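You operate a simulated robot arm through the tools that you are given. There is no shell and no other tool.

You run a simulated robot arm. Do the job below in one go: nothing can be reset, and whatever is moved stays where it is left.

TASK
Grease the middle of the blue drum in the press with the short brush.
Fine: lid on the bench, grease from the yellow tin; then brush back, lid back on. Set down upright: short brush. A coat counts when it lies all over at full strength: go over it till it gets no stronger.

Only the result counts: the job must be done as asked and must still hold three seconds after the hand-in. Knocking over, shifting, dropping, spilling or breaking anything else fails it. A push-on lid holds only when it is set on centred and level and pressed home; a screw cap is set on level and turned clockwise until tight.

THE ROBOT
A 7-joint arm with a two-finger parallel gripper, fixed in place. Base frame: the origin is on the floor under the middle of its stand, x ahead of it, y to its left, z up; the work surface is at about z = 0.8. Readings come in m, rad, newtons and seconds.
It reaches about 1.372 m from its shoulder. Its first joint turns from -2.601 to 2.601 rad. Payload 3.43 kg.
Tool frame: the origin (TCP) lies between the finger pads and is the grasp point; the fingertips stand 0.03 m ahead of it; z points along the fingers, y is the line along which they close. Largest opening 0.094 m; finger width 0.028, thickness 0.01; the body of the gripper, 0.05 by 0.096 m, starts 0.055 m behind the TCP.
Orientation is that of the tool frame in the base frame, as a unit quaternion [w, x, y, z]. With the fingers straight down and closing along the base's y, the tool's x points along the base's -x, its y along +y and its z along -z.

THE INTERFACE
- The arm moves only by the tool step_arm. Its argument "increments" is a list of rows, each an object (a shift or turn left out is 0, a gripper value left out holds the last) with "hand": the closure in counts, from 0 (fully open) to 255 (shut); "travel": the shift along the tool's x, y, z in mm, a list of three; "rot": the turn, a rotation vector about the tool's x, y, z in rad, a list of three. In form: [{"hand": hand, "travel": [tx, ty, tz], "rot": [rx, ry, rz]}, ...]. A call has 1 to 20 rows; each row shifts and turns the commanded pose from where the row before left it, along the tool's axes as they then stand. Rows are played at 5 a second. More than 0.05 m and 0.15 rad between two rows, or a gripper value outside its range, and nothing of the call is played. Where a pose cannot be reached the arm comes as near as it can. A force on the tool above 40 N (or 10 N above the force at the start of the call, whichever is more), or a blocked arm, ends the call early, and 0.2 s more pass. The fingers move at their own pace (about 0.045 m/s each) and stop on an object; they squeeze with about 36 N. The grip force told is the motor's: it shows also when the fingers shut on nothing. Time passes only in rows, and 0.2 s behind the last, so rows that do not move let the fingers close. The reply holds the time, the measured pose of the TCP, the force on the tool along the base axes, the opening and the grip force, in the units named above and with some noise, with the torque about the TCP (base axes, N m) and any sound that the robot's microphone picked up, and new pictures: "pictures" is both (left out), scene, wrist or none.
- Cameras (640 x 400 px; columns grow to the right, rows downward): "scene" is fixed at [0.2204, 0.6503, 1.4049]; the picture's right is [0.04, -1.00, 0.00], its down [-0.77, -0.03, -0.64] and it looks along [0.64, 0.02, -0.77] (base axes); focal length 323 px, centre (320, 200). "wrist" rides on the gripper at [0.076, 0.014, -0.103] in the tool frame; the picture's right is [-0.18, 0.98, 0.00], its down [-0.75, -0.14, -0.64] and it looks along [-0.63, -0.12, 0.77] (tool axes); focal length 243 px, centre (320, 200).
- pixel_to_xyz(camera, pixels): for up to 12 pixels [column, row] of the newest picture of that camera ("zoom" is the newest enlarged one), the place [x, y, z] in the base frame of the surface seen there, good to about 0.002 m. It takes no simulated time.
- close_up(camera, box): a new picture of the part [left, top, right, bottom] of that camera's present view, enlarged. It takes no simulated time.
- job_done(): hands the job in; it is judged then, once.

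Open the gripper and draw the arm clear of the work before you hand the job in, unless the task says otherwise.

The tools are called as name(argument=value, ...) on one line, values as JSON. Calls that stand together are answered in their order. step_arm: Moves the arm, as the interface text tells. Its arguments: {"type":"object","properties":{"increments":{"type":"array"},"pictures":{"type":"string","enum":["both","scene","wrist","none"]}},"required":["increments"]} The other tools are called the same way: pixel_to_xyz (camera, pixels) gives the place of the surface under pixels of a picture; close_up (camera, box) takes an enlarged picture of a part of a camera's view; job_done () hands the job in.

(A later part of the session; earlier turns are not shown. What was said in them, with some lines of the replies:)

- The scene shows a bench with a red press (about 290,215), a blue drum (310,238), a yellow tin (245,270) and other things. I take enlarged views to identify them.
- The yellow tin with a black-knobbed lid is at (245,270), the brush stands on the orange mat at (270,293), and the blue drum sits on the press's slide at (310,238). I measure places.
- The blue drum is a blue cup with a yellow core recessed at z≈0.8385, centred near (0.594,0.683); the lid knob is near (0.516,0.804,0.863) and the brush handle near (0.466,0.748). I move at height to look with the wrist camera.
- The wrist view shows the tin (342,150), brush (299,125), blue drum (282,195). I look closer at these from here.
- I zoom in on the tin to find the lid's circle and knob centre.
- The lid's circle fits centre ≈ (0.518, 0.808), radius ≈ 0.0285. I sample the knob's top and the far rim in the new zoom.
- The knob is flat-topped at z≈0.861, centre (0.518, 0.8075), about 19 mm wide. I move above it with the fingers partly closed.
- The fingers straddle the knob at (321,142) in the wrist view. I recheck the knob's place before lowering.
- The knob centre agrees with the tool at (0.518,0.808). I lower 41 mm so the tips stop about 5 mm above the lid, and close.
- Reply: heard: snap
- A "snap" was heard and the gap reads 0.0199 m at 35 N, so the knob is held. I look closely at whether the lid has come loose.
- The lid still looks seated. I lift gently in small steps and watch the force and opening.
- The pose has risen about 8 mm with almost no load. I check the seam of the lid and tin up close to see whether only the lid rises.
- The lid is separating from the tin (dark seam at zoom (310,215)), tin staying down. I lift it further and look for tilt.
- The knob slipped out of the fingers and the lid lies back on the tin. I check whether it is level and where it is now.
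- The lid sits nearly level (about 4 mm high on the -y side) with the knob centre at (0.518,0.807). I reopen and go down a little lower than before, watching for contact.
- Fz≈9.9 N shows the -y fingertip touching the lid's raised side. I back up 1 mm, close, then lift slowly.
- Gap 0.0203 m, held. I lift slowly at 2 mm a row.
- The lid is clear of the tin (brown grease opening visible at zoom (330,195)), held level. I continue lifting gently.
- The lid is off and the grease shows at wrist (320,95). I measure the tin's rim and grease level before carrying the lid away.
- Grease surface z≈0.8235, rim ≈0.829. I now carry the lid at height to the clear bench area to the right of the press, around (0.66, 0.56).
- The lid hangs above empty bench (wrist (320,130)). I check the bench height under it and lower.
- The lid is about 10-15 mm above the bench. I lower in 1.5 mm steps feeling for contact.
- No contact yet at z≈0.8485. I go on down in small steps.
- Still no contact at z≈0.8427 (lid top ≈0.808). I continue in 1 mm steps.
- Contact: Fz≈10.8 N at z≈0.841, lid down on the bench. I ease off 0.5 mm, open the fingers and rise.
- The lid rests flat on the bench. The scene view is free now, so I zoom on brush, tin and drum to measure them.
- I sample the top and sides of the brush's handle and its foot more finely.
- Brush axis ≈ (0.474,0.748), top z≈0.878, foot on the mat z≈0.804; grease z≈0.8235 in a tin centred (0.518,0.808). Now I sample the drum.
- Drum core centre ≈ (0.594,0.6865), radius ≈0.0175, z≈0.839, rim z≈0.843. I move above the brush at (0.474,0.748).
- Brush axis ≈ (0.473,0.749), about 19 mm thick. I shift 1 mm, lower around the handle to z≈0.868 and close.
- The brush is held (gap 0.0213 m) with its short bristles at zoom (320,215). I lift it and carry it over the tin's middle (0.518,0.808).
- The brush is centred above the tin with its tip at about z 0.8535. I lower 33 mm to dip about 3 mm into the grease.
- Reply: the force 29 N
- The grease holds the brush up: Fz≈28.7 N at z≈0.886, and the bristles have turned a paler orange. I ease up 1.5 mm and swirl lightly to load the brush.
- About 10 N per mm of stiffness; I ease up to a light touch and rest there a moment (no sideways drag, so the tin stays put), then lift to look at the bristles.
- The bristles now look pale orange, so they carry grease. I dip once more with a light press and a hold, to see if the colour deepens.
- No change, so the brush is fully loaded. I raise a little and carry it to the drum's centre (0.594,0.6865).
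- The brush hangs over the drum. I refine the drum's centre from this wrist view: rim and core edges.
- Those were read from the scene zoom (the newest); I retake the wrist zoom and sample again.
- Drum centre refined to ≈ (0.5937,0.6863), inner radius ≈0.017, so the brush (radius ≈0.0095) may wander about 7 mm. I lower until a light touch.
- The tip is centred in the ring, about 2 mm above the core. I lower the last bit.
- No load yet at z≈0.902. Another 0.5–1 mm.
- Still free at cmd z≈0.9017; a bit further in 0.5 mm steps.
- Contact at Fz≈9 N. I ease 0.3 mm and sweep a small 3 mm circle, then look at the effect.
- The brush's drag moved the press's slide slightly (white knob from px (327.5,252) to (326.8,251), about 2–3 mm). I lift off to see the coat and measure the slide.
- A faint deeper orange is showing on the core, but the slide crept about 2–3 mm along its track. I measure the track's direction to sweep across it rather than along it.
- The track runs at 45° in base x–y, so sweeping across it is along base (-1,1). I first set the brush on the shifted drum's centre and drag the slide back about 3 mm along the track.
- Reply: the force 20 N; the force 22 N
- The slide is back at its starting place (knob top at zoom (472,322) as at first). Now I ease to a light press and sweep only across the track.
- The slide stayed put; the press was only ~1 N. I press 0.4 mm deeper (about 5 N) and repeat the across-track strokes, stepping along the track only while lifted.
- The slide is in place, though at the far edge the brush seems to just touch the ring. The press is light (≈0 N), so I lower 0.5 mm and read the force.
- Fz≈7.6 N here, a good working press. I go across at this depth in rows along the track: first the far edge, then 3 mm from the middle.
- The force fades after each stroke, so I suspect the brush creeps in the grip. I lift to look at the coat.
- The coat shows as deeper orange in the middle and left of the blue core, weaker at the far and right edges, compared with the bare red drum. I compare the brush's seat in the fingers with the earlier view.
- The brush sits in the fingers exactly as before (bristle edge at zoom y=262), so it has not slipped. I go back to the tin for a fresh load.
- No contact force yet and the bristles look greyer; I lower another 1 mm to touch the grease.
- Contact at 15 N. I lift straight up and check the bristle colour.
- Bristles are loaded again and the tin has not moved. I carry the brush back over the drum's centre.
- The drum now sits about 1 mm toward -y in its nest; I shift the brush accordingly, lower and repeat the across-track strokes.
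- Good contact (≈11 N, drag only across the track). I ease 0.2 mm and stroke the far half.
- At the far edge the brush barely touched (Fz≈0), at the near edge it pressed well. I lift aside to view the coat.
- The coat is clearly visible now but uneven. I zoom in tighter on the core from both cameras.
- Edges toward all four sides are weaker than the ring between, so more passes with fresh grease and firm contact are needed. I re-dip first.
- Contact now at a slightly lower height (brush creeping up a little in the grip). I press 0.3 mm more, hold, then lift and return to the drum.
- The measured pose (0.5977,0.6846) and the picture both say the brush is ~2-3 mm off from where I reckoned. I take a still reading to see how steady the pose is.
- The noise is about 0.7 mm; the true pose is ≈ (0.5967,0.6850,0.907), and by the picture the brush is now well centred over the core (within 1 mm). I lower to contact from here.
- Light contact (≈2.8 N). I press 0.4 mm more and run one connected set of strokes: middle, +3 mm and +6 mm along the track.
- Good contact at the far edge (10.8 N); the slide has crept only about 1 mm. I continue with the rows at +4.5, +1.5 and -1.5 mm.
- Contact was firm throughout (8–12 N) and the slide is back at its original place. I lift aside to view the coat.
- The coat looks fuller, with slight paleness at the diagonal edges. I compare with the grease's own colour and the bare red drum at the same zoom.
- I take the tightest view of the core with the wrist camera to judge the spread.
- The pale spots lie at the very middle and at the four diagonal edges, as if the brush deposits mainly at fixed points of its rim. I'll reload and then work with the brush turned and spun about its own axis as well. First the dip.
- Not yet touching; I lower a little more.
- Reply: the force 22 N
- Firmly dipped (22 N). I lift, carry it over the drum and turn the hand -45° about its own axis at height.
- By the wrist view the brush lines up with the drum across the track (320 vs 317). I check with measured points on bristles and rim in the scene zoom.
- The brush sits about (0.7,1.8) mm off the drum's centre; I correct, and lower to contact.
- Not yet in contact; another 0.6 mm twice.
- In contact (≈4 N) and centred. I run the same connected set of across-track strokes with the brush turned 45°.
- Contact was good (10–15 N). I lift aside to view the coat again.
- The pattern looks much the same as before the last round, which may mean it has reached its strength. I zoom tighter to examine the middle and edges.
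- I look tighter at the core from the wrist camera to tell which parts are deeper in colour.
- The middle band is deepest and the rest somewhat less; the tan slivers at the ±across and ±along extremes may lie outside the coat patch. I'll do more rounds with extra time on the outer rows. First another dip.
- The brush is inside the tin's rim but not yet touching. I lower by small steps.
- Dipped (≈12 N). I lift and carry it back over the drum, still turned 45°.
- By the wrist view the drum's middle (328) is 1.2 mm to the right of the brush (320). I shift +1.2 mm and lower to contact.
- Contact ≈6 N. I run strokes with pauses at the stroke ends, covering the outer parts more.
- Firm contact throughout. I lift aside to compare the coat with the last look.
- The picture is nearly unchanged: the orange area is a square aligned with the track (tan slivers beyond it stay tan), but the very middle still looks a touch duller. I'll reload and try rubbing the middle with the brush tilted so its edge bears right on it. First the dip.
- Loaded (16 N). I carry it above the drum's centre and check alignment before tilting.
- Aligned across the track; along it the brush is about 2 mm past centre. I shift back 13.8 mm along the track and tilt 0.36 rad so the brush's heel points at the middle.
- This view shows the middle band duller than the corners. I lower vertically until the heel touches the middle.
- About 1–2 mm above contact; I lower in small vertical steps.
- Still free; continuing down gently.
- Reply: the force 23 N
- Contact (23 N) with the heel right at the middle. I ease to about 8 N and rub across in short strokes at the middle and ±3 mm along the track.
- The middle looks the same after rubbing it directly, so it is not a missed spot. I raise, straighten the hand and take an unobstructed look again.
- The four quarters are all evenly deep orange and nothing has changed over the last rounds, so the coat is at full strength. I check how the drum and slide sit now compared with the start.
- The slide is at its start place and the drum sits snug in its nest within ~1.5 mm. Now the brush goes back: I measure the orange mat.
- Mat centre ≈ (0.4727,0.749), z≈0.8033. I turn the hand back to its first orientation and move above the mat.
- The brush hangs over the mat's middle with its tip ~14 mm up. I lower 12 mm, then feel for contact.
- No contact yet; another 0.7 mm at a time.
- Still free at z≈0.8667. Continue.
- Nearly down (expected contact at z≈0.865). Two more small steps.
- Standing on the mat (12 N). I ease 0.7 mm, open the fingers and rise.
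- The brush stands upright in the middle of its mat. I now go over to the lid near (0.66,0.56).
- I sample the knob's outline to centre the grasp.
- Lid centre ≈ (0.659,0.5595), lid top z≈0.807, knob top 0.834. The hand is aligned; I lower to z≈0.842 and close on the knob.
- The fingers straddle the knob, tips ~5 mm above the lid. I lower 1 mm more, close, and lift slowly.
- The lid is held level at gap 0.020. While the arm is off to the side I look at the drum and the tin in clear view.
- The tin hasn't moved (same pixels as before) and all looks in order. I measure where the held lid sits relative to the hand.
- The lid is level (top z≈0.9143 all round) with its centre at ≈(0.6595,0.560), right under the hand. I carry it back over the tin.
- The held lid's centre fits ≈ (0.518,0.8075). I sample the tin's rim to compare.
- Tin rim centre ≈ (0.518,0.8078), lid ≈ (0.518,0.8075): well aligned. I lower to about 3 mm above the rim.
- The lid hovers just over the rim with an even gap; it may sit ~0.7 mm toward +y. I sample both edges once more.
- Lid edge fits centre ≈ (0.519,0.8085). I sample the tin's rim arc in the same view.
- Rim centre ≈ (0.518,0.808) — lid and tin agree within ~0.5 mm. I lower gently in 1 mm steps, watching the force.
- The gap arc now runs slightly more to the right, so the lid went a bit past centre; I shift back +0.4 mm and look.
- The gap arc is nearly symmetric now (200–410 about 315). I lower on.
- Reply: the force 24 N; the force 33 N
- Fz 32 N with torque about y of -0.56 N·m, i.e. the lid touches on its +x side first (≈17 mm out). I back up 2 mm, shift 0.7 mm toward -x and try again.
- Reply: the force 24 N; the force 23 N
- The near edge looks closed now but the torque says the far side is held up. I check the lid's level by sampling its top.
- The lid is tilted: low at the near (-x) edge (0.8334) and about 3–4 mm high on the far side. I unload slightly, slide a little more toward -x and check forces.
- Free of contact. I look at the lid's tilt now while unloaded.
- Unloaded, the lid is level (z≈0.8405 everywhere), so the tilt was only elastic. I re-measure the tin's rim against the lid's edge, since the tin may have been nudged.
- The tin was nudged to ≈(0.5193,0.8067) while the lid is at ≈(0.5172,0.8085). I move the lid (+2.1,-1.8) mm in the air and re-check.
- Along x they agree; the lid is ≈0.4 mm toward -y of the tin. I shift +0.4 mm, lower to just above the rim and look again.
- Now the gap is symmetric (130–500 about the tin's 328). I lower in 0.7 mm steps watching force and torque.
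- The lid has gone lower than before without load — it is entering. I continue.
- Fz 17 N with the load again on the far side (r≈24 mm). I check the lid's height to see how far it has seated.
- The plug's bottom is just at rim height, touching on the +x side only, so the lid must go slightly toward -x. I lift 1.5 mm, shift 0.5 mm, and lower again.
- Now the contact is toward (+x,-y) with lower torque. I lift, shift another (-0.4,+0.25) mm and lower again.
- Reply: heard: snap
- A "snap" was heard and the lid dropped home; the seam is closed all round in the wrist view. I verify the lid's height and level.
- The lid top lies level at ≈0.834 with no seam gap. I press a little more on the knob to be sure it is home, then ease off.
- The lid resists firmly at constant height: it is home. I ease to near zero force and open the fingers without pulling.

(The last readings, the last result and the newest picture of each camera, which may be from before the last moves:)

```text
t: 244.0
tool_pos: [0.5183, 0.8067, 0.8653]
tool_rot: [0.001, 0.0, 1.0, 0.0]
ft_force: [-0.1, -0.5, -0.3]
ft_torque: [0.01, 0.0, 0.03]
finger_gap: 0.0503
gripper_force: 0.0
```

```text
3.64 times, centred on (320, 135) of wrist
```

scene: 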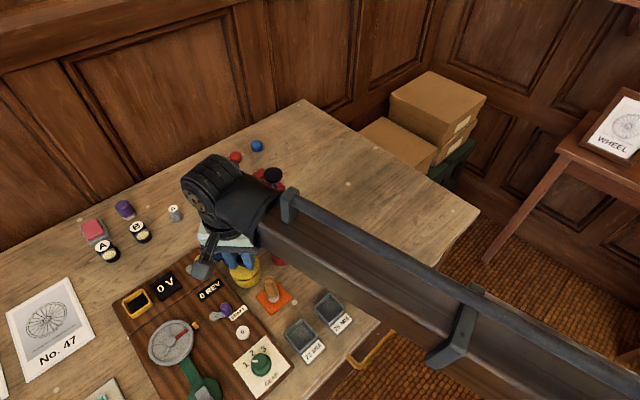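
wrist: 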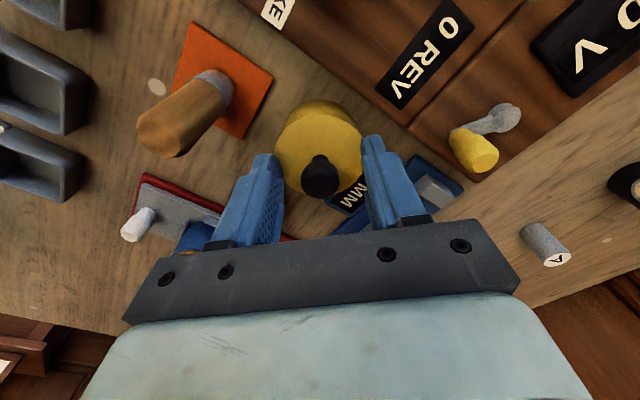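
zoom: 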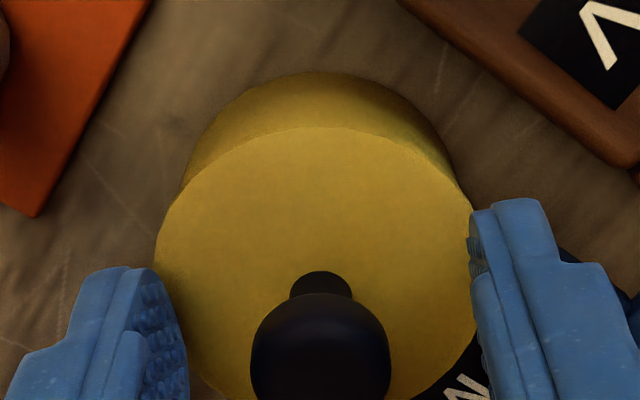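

The fingers are open and the lid stays put. I rise, close the empty fingers and press straight down on the knob's top to be sure it is home.

step_arm(increments=[{"travel": [0, 0, -6]}, {"travel": [0, 0, -20]}, {"travel": [0, 0, -30]}, {"hand": 255}, {"hand": 255}, {"hand": 255}, {"hand": 255}], pictures="both")

close_up(camera="scene", box=[215, 245, 285, 310])

pixel_to_xyz(camera="zoom", pixels=[[260, 185], [310, 185], [350, 160], [380, 130], [385, 100], [225, 160], [220, 130], [300, 165], [350, 60], [285, 90]])

close_up(camera="wrist", box=[260, 60, 380, 150])

pixel_to_xyz(camera="zoom", pixels=[[320, 60], [200, 140], [440, 140], [220, 220], [430, 220], [320, 120], [320, 290], [240, 90], [400, 90], [320, 180]])

```text
t: 245.6
tool_pos: [0.5178, 0.8074, 0.9198]
tool_rot: [0.0, 0.0, 1.0, 0.001]
ft_force: [0.1, 0.4, -0.7]
ft_torque: [0.02, -0.02, -0.02]
finger_gap: 0.0002
gripper_force: 32.6
```

scene: 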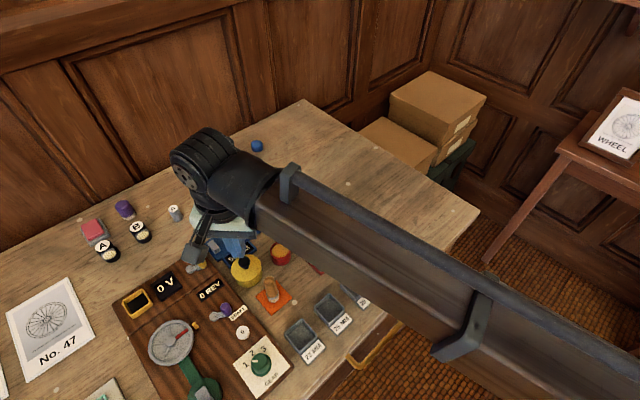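
wrist: 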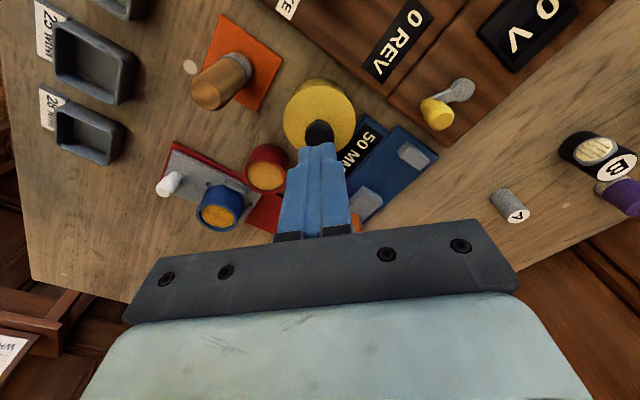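

```text
6.15 times, centred on (250, 278) of scene
```

zoom: 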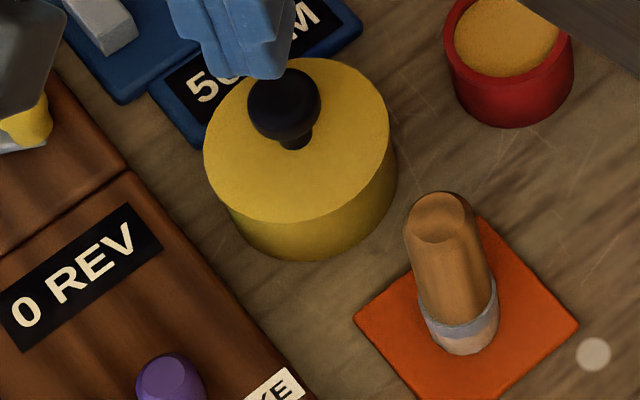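

```text
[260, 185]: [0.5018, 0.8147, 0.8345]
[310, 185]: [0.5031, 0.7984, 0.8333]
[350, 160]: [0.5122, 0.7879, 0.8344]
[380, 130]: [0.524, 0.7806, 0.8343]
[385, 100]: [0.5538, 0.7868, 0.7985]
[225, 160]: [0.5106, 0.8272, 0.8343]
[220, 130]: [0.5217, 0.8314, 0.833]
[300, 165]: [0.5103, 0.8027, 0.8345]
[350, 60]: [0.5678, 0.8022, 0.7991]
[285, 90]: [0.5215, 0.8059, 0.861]
```

```text
4.44 times, centred on (320, 105) of wrist
```

zoom: 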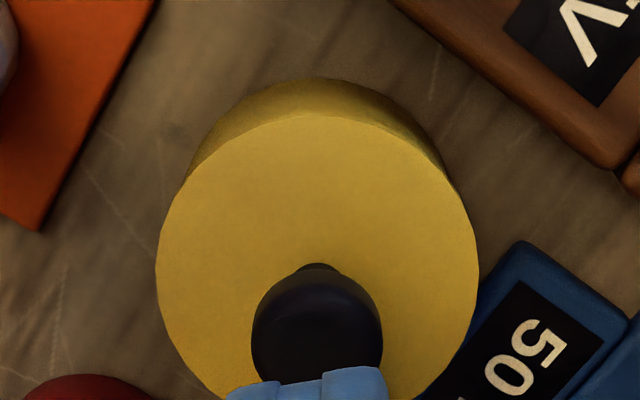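

```text
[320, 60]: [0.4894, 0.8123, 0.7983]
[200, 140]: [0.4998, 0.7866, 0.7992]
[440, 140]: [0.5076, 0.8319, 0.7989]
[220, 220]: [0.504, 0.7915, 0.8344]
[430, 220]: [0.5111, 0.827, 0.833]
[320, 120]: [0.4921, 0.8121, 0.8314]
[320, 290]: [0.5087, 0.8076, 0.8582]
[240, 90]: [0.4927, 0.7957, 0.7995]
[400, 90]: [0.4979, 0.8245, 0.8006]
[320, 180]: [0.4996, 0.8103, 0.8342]
```

The lid sits flush and level, knob top at 0.861 as at the start. I press down on the knob with the closed fingertips.

step_arm(increments=[{"travel": [0, 0, 12]}, {"travel": [0, 0, 10]}, {"travel": [0, 0, 4]}, {"travel": [0, 0, 1.5]}, {}], pictures="none")

step_arm(increments=[{"travel": [0, 0, 1]}, {"travel": [0, 0, 0.5]}, {}], pictures="none")

step_arm(increments=[{"travel": [0, 0, 0.8]}, {}], pictures="none")

```text
t: 246.8
tool_pos: [0.5173, 0.807, 0.894]
tool_rot: [0.0, 0.0, 1.0, 0.0]
ft_force: [0.7, -0.6, -0.3]
ft_torque: [0.02, 0.01, 0.02]
finger_gap: 0.0
gripper_force: 33.0
```

```text
t: 247.6
tool_pos: [0.5167, 0.8071, 0.8929]
tool_rot: [0.0, 0.0, 1.0, 0.0]
ft_force: [0.0, -0.3, -0.4]
ft_torque: [-0.01, 0.03, -0.05]
finger_gap: 0.0002
gripper_force: 33.4
```

```text
t: 248.2
tool_pos: [0.517, 0.8064, 0.8927]
tool_rot: [0.0, 0.0, 1.0, 0.0]
ft_force: [-0.2, -0.2, 0.8]
ft_torque: [0.02, 0.0, -0.02]
finger_gap: 0.0
gripper_force: 33.0
```

Just touching at z≈0.892. I press a bit further, in 0.8 mm steps.

step_arm(increments=[{"travel": [0, 0, 1]}, {}], pictures="none")

step_arm(increments=[{"travel": [0, 0, 1]}, {}], pictures="none")

```text
t: 248.8
tool_pos: [0.5169, 0.807, 0.8906]
tool_rot: [0.0, 0.001, 1.0, -0.001]
ft_force: [0.2, -0.5, 0.2]
ft_torque: [0.03, -0.01, 0.01]
finger_gap: 0.0
gripper_force: 32.8
```

```text
t: 249.4
tool_pos: [0.5163, 0.8075, 0.8907]
tool_rot: [0.0, 0.0, 1.0, 0.0]
ft_force: [-0.7, 0.0, 8.9]
ft_torque: [0.04, -0.01, -0.01]
finger_gap: 0.0001
gripper_force: 33.5
```

Contact at 8.9 N, centred (no torque). I press on to about 25–30 N.

step_arm(increments=[{"travel": [0, 0, 1]}, {}], pictures="none")

step_arm(increments=[{"travel": [0, 0, 0.8]}, {}], pictures="none")

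```text
t: 250.0
tool_pos: [0.5175, 0.8065, 0.8909]
tool_rot: [0.001, 0.001, 1.0, 0.001]
ft_force: [-1.7, 1.6, 22.2]
ft_torque: [0.06, 0.0, -0.01]
finger_gap: 0.0
gripper_force: 32.5
```

```text
t: 250.6
tool_pos: [0.517, 0.806, 0.8903]
tool_rot: [0.001, 0.0, 1.0, 0.001]
ft_force: [-0.7, 5.2, 34.8]
ft_torque: [0.12, -0.08, 0.07]
finger_gap: 0.0
gripper_force: 32.7
```

Pressed with 35 N: solid, no further movement. I rise straight up, open the fingers and draw the arm away.

step_arm(increments=[{"travel": [0, 0, -2]}, {"travel": [0, 0, -8]}, {"travel": [0, 0, -25]}, {"travel": [0, 0, -40]}, {"hand": 0, "travel": [0, 0, -45]}, {"travel": [0, 0, -45]}, {"travel": [0, 0, -25]}, {"travel": [-15, -45, 0]}, {"travel": [-15, -45, 0]}, {"travel": [-15, -45, 0]}, {"travel": [-15, -45, 0]}, {"travel": [-15, -45, 0]}, {"travel": [-10, -45, 0]}, {"travel": [0, -45, 0]}, {"travel": [0, -45, 0]}, {}], pictures="both")

close_up(camera="scene", box=[215, 220, 345, 310])

close_up(camera="scene", box=[300, 226, 320, 246])

close_up(camera="scene", box=[225, 250, 305, 320])

```text
t: 254.0
tool_pos: [0.6015, 0.4453, 1.0775]
tool_rot: [0.0, 0.0, 1.0, 0.0]
ft_force: [0.1, 0.0, -0.2]
ft_torque: [0.02, 0.02, 0.02]
finger_gap: 0.094
gripper_force: 0.1
```

scene: 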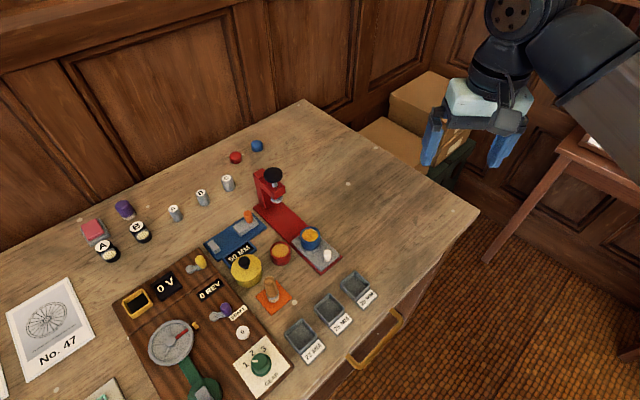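
wrist: 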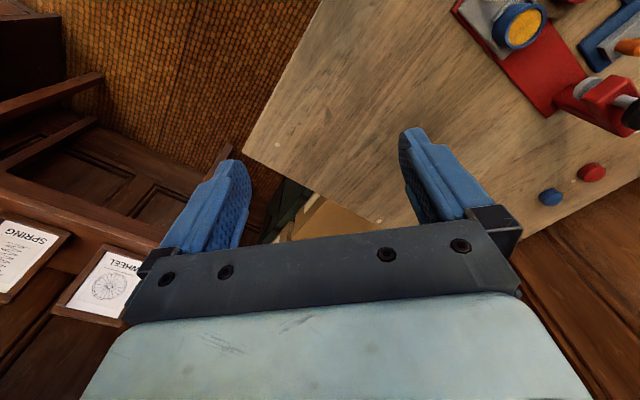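

```text
4.44 times, centred on (280, 265) of scene
```

zoom: 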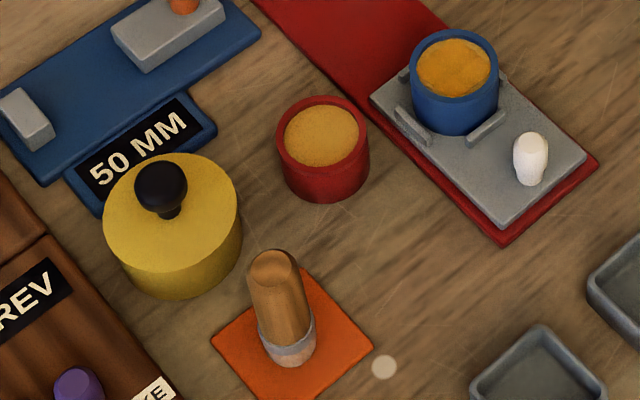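

```text
16.00 times, centred on (310, 236) of scene
```

zoom: 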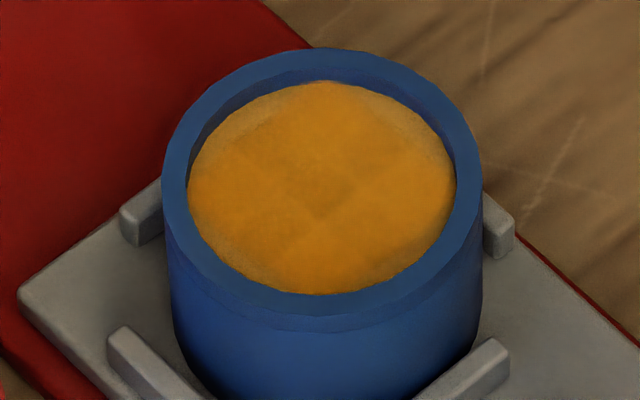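

```text
5.71 times, centred on (265, 285) of scene
```

zoom: 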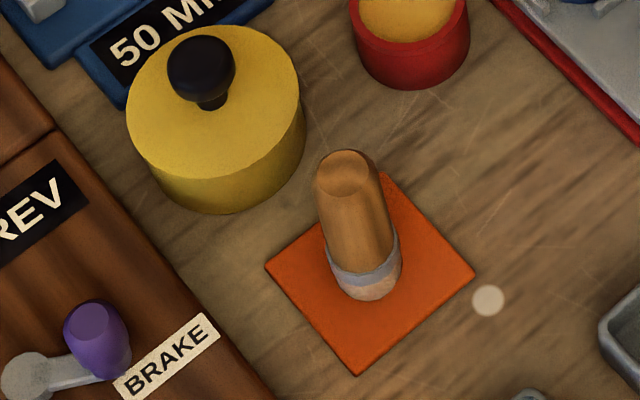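

Everything is back in place. Before handing in I take one more look at the coat from the wrist camera at this side.

close_up(camera="wrist", box=[495, 0, 550, 50])

close_up(camera="scene", box=[265, 220, 335, 265])

```text
8.00 times, centred on (522, 25) of wrist
```

zoom: 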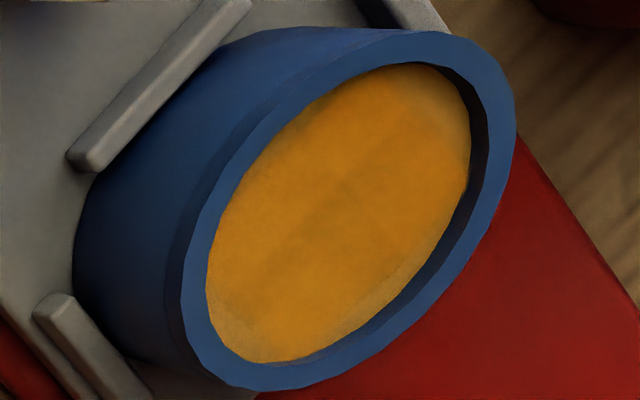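

```text
8.89 times, centred on (300, 242) of scene
```

zoom: 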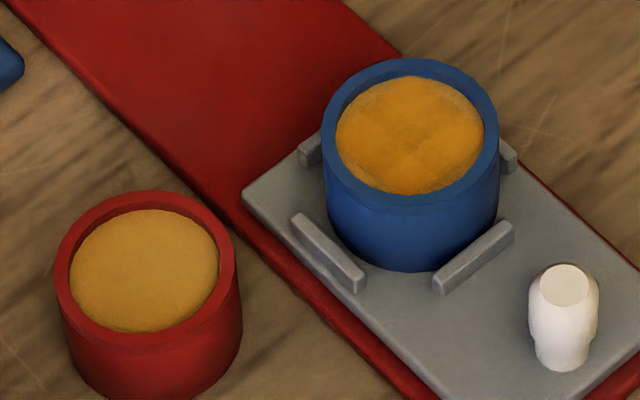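

All is in place: the lid is pressed home and level, the brush stands upright on its mat, the blue drum's middle is coated in its nest, the slide is where it was, and the open gripper is well clear at (0.60,0.45,1.08). I hand the job in.

job_done()

```text
The job is handed in.
```

I greased the middle of the blue drum from the yellow tin, put the short brush and the lid back, and handed the job in. One doubt remains: I judged the coat only by its colour in the pictures.

- **Coat:** After six dips, the middle is deep orange over a square area about 25 mm across. It did not get visibly stronger over the last three rounds. Thin strips at four points of the edge stayed tan however much I brushed there, and the very centre looks slightly darker than the rest. I took the strips to lie outside the area to be coated.
- **Lid:** It slipped off my first grasp. On the second I set it down on the bench. At the end it snapped home level on the tin, and it did not move when I pressed the knob with 35 N.
- **Brush:** It stands upright in the middle of the orange mat.
- **Small shifts:** The press slide crept about 3 mm during the first strokes, and I moved it back to where it was. The drum sits about 1.5–2.5 mm from where it was in its nest. The tin was nudged about 2 mm while I fitted the lid. I left those last two as they were.

The gripper is open and the arm is clear of the bench.
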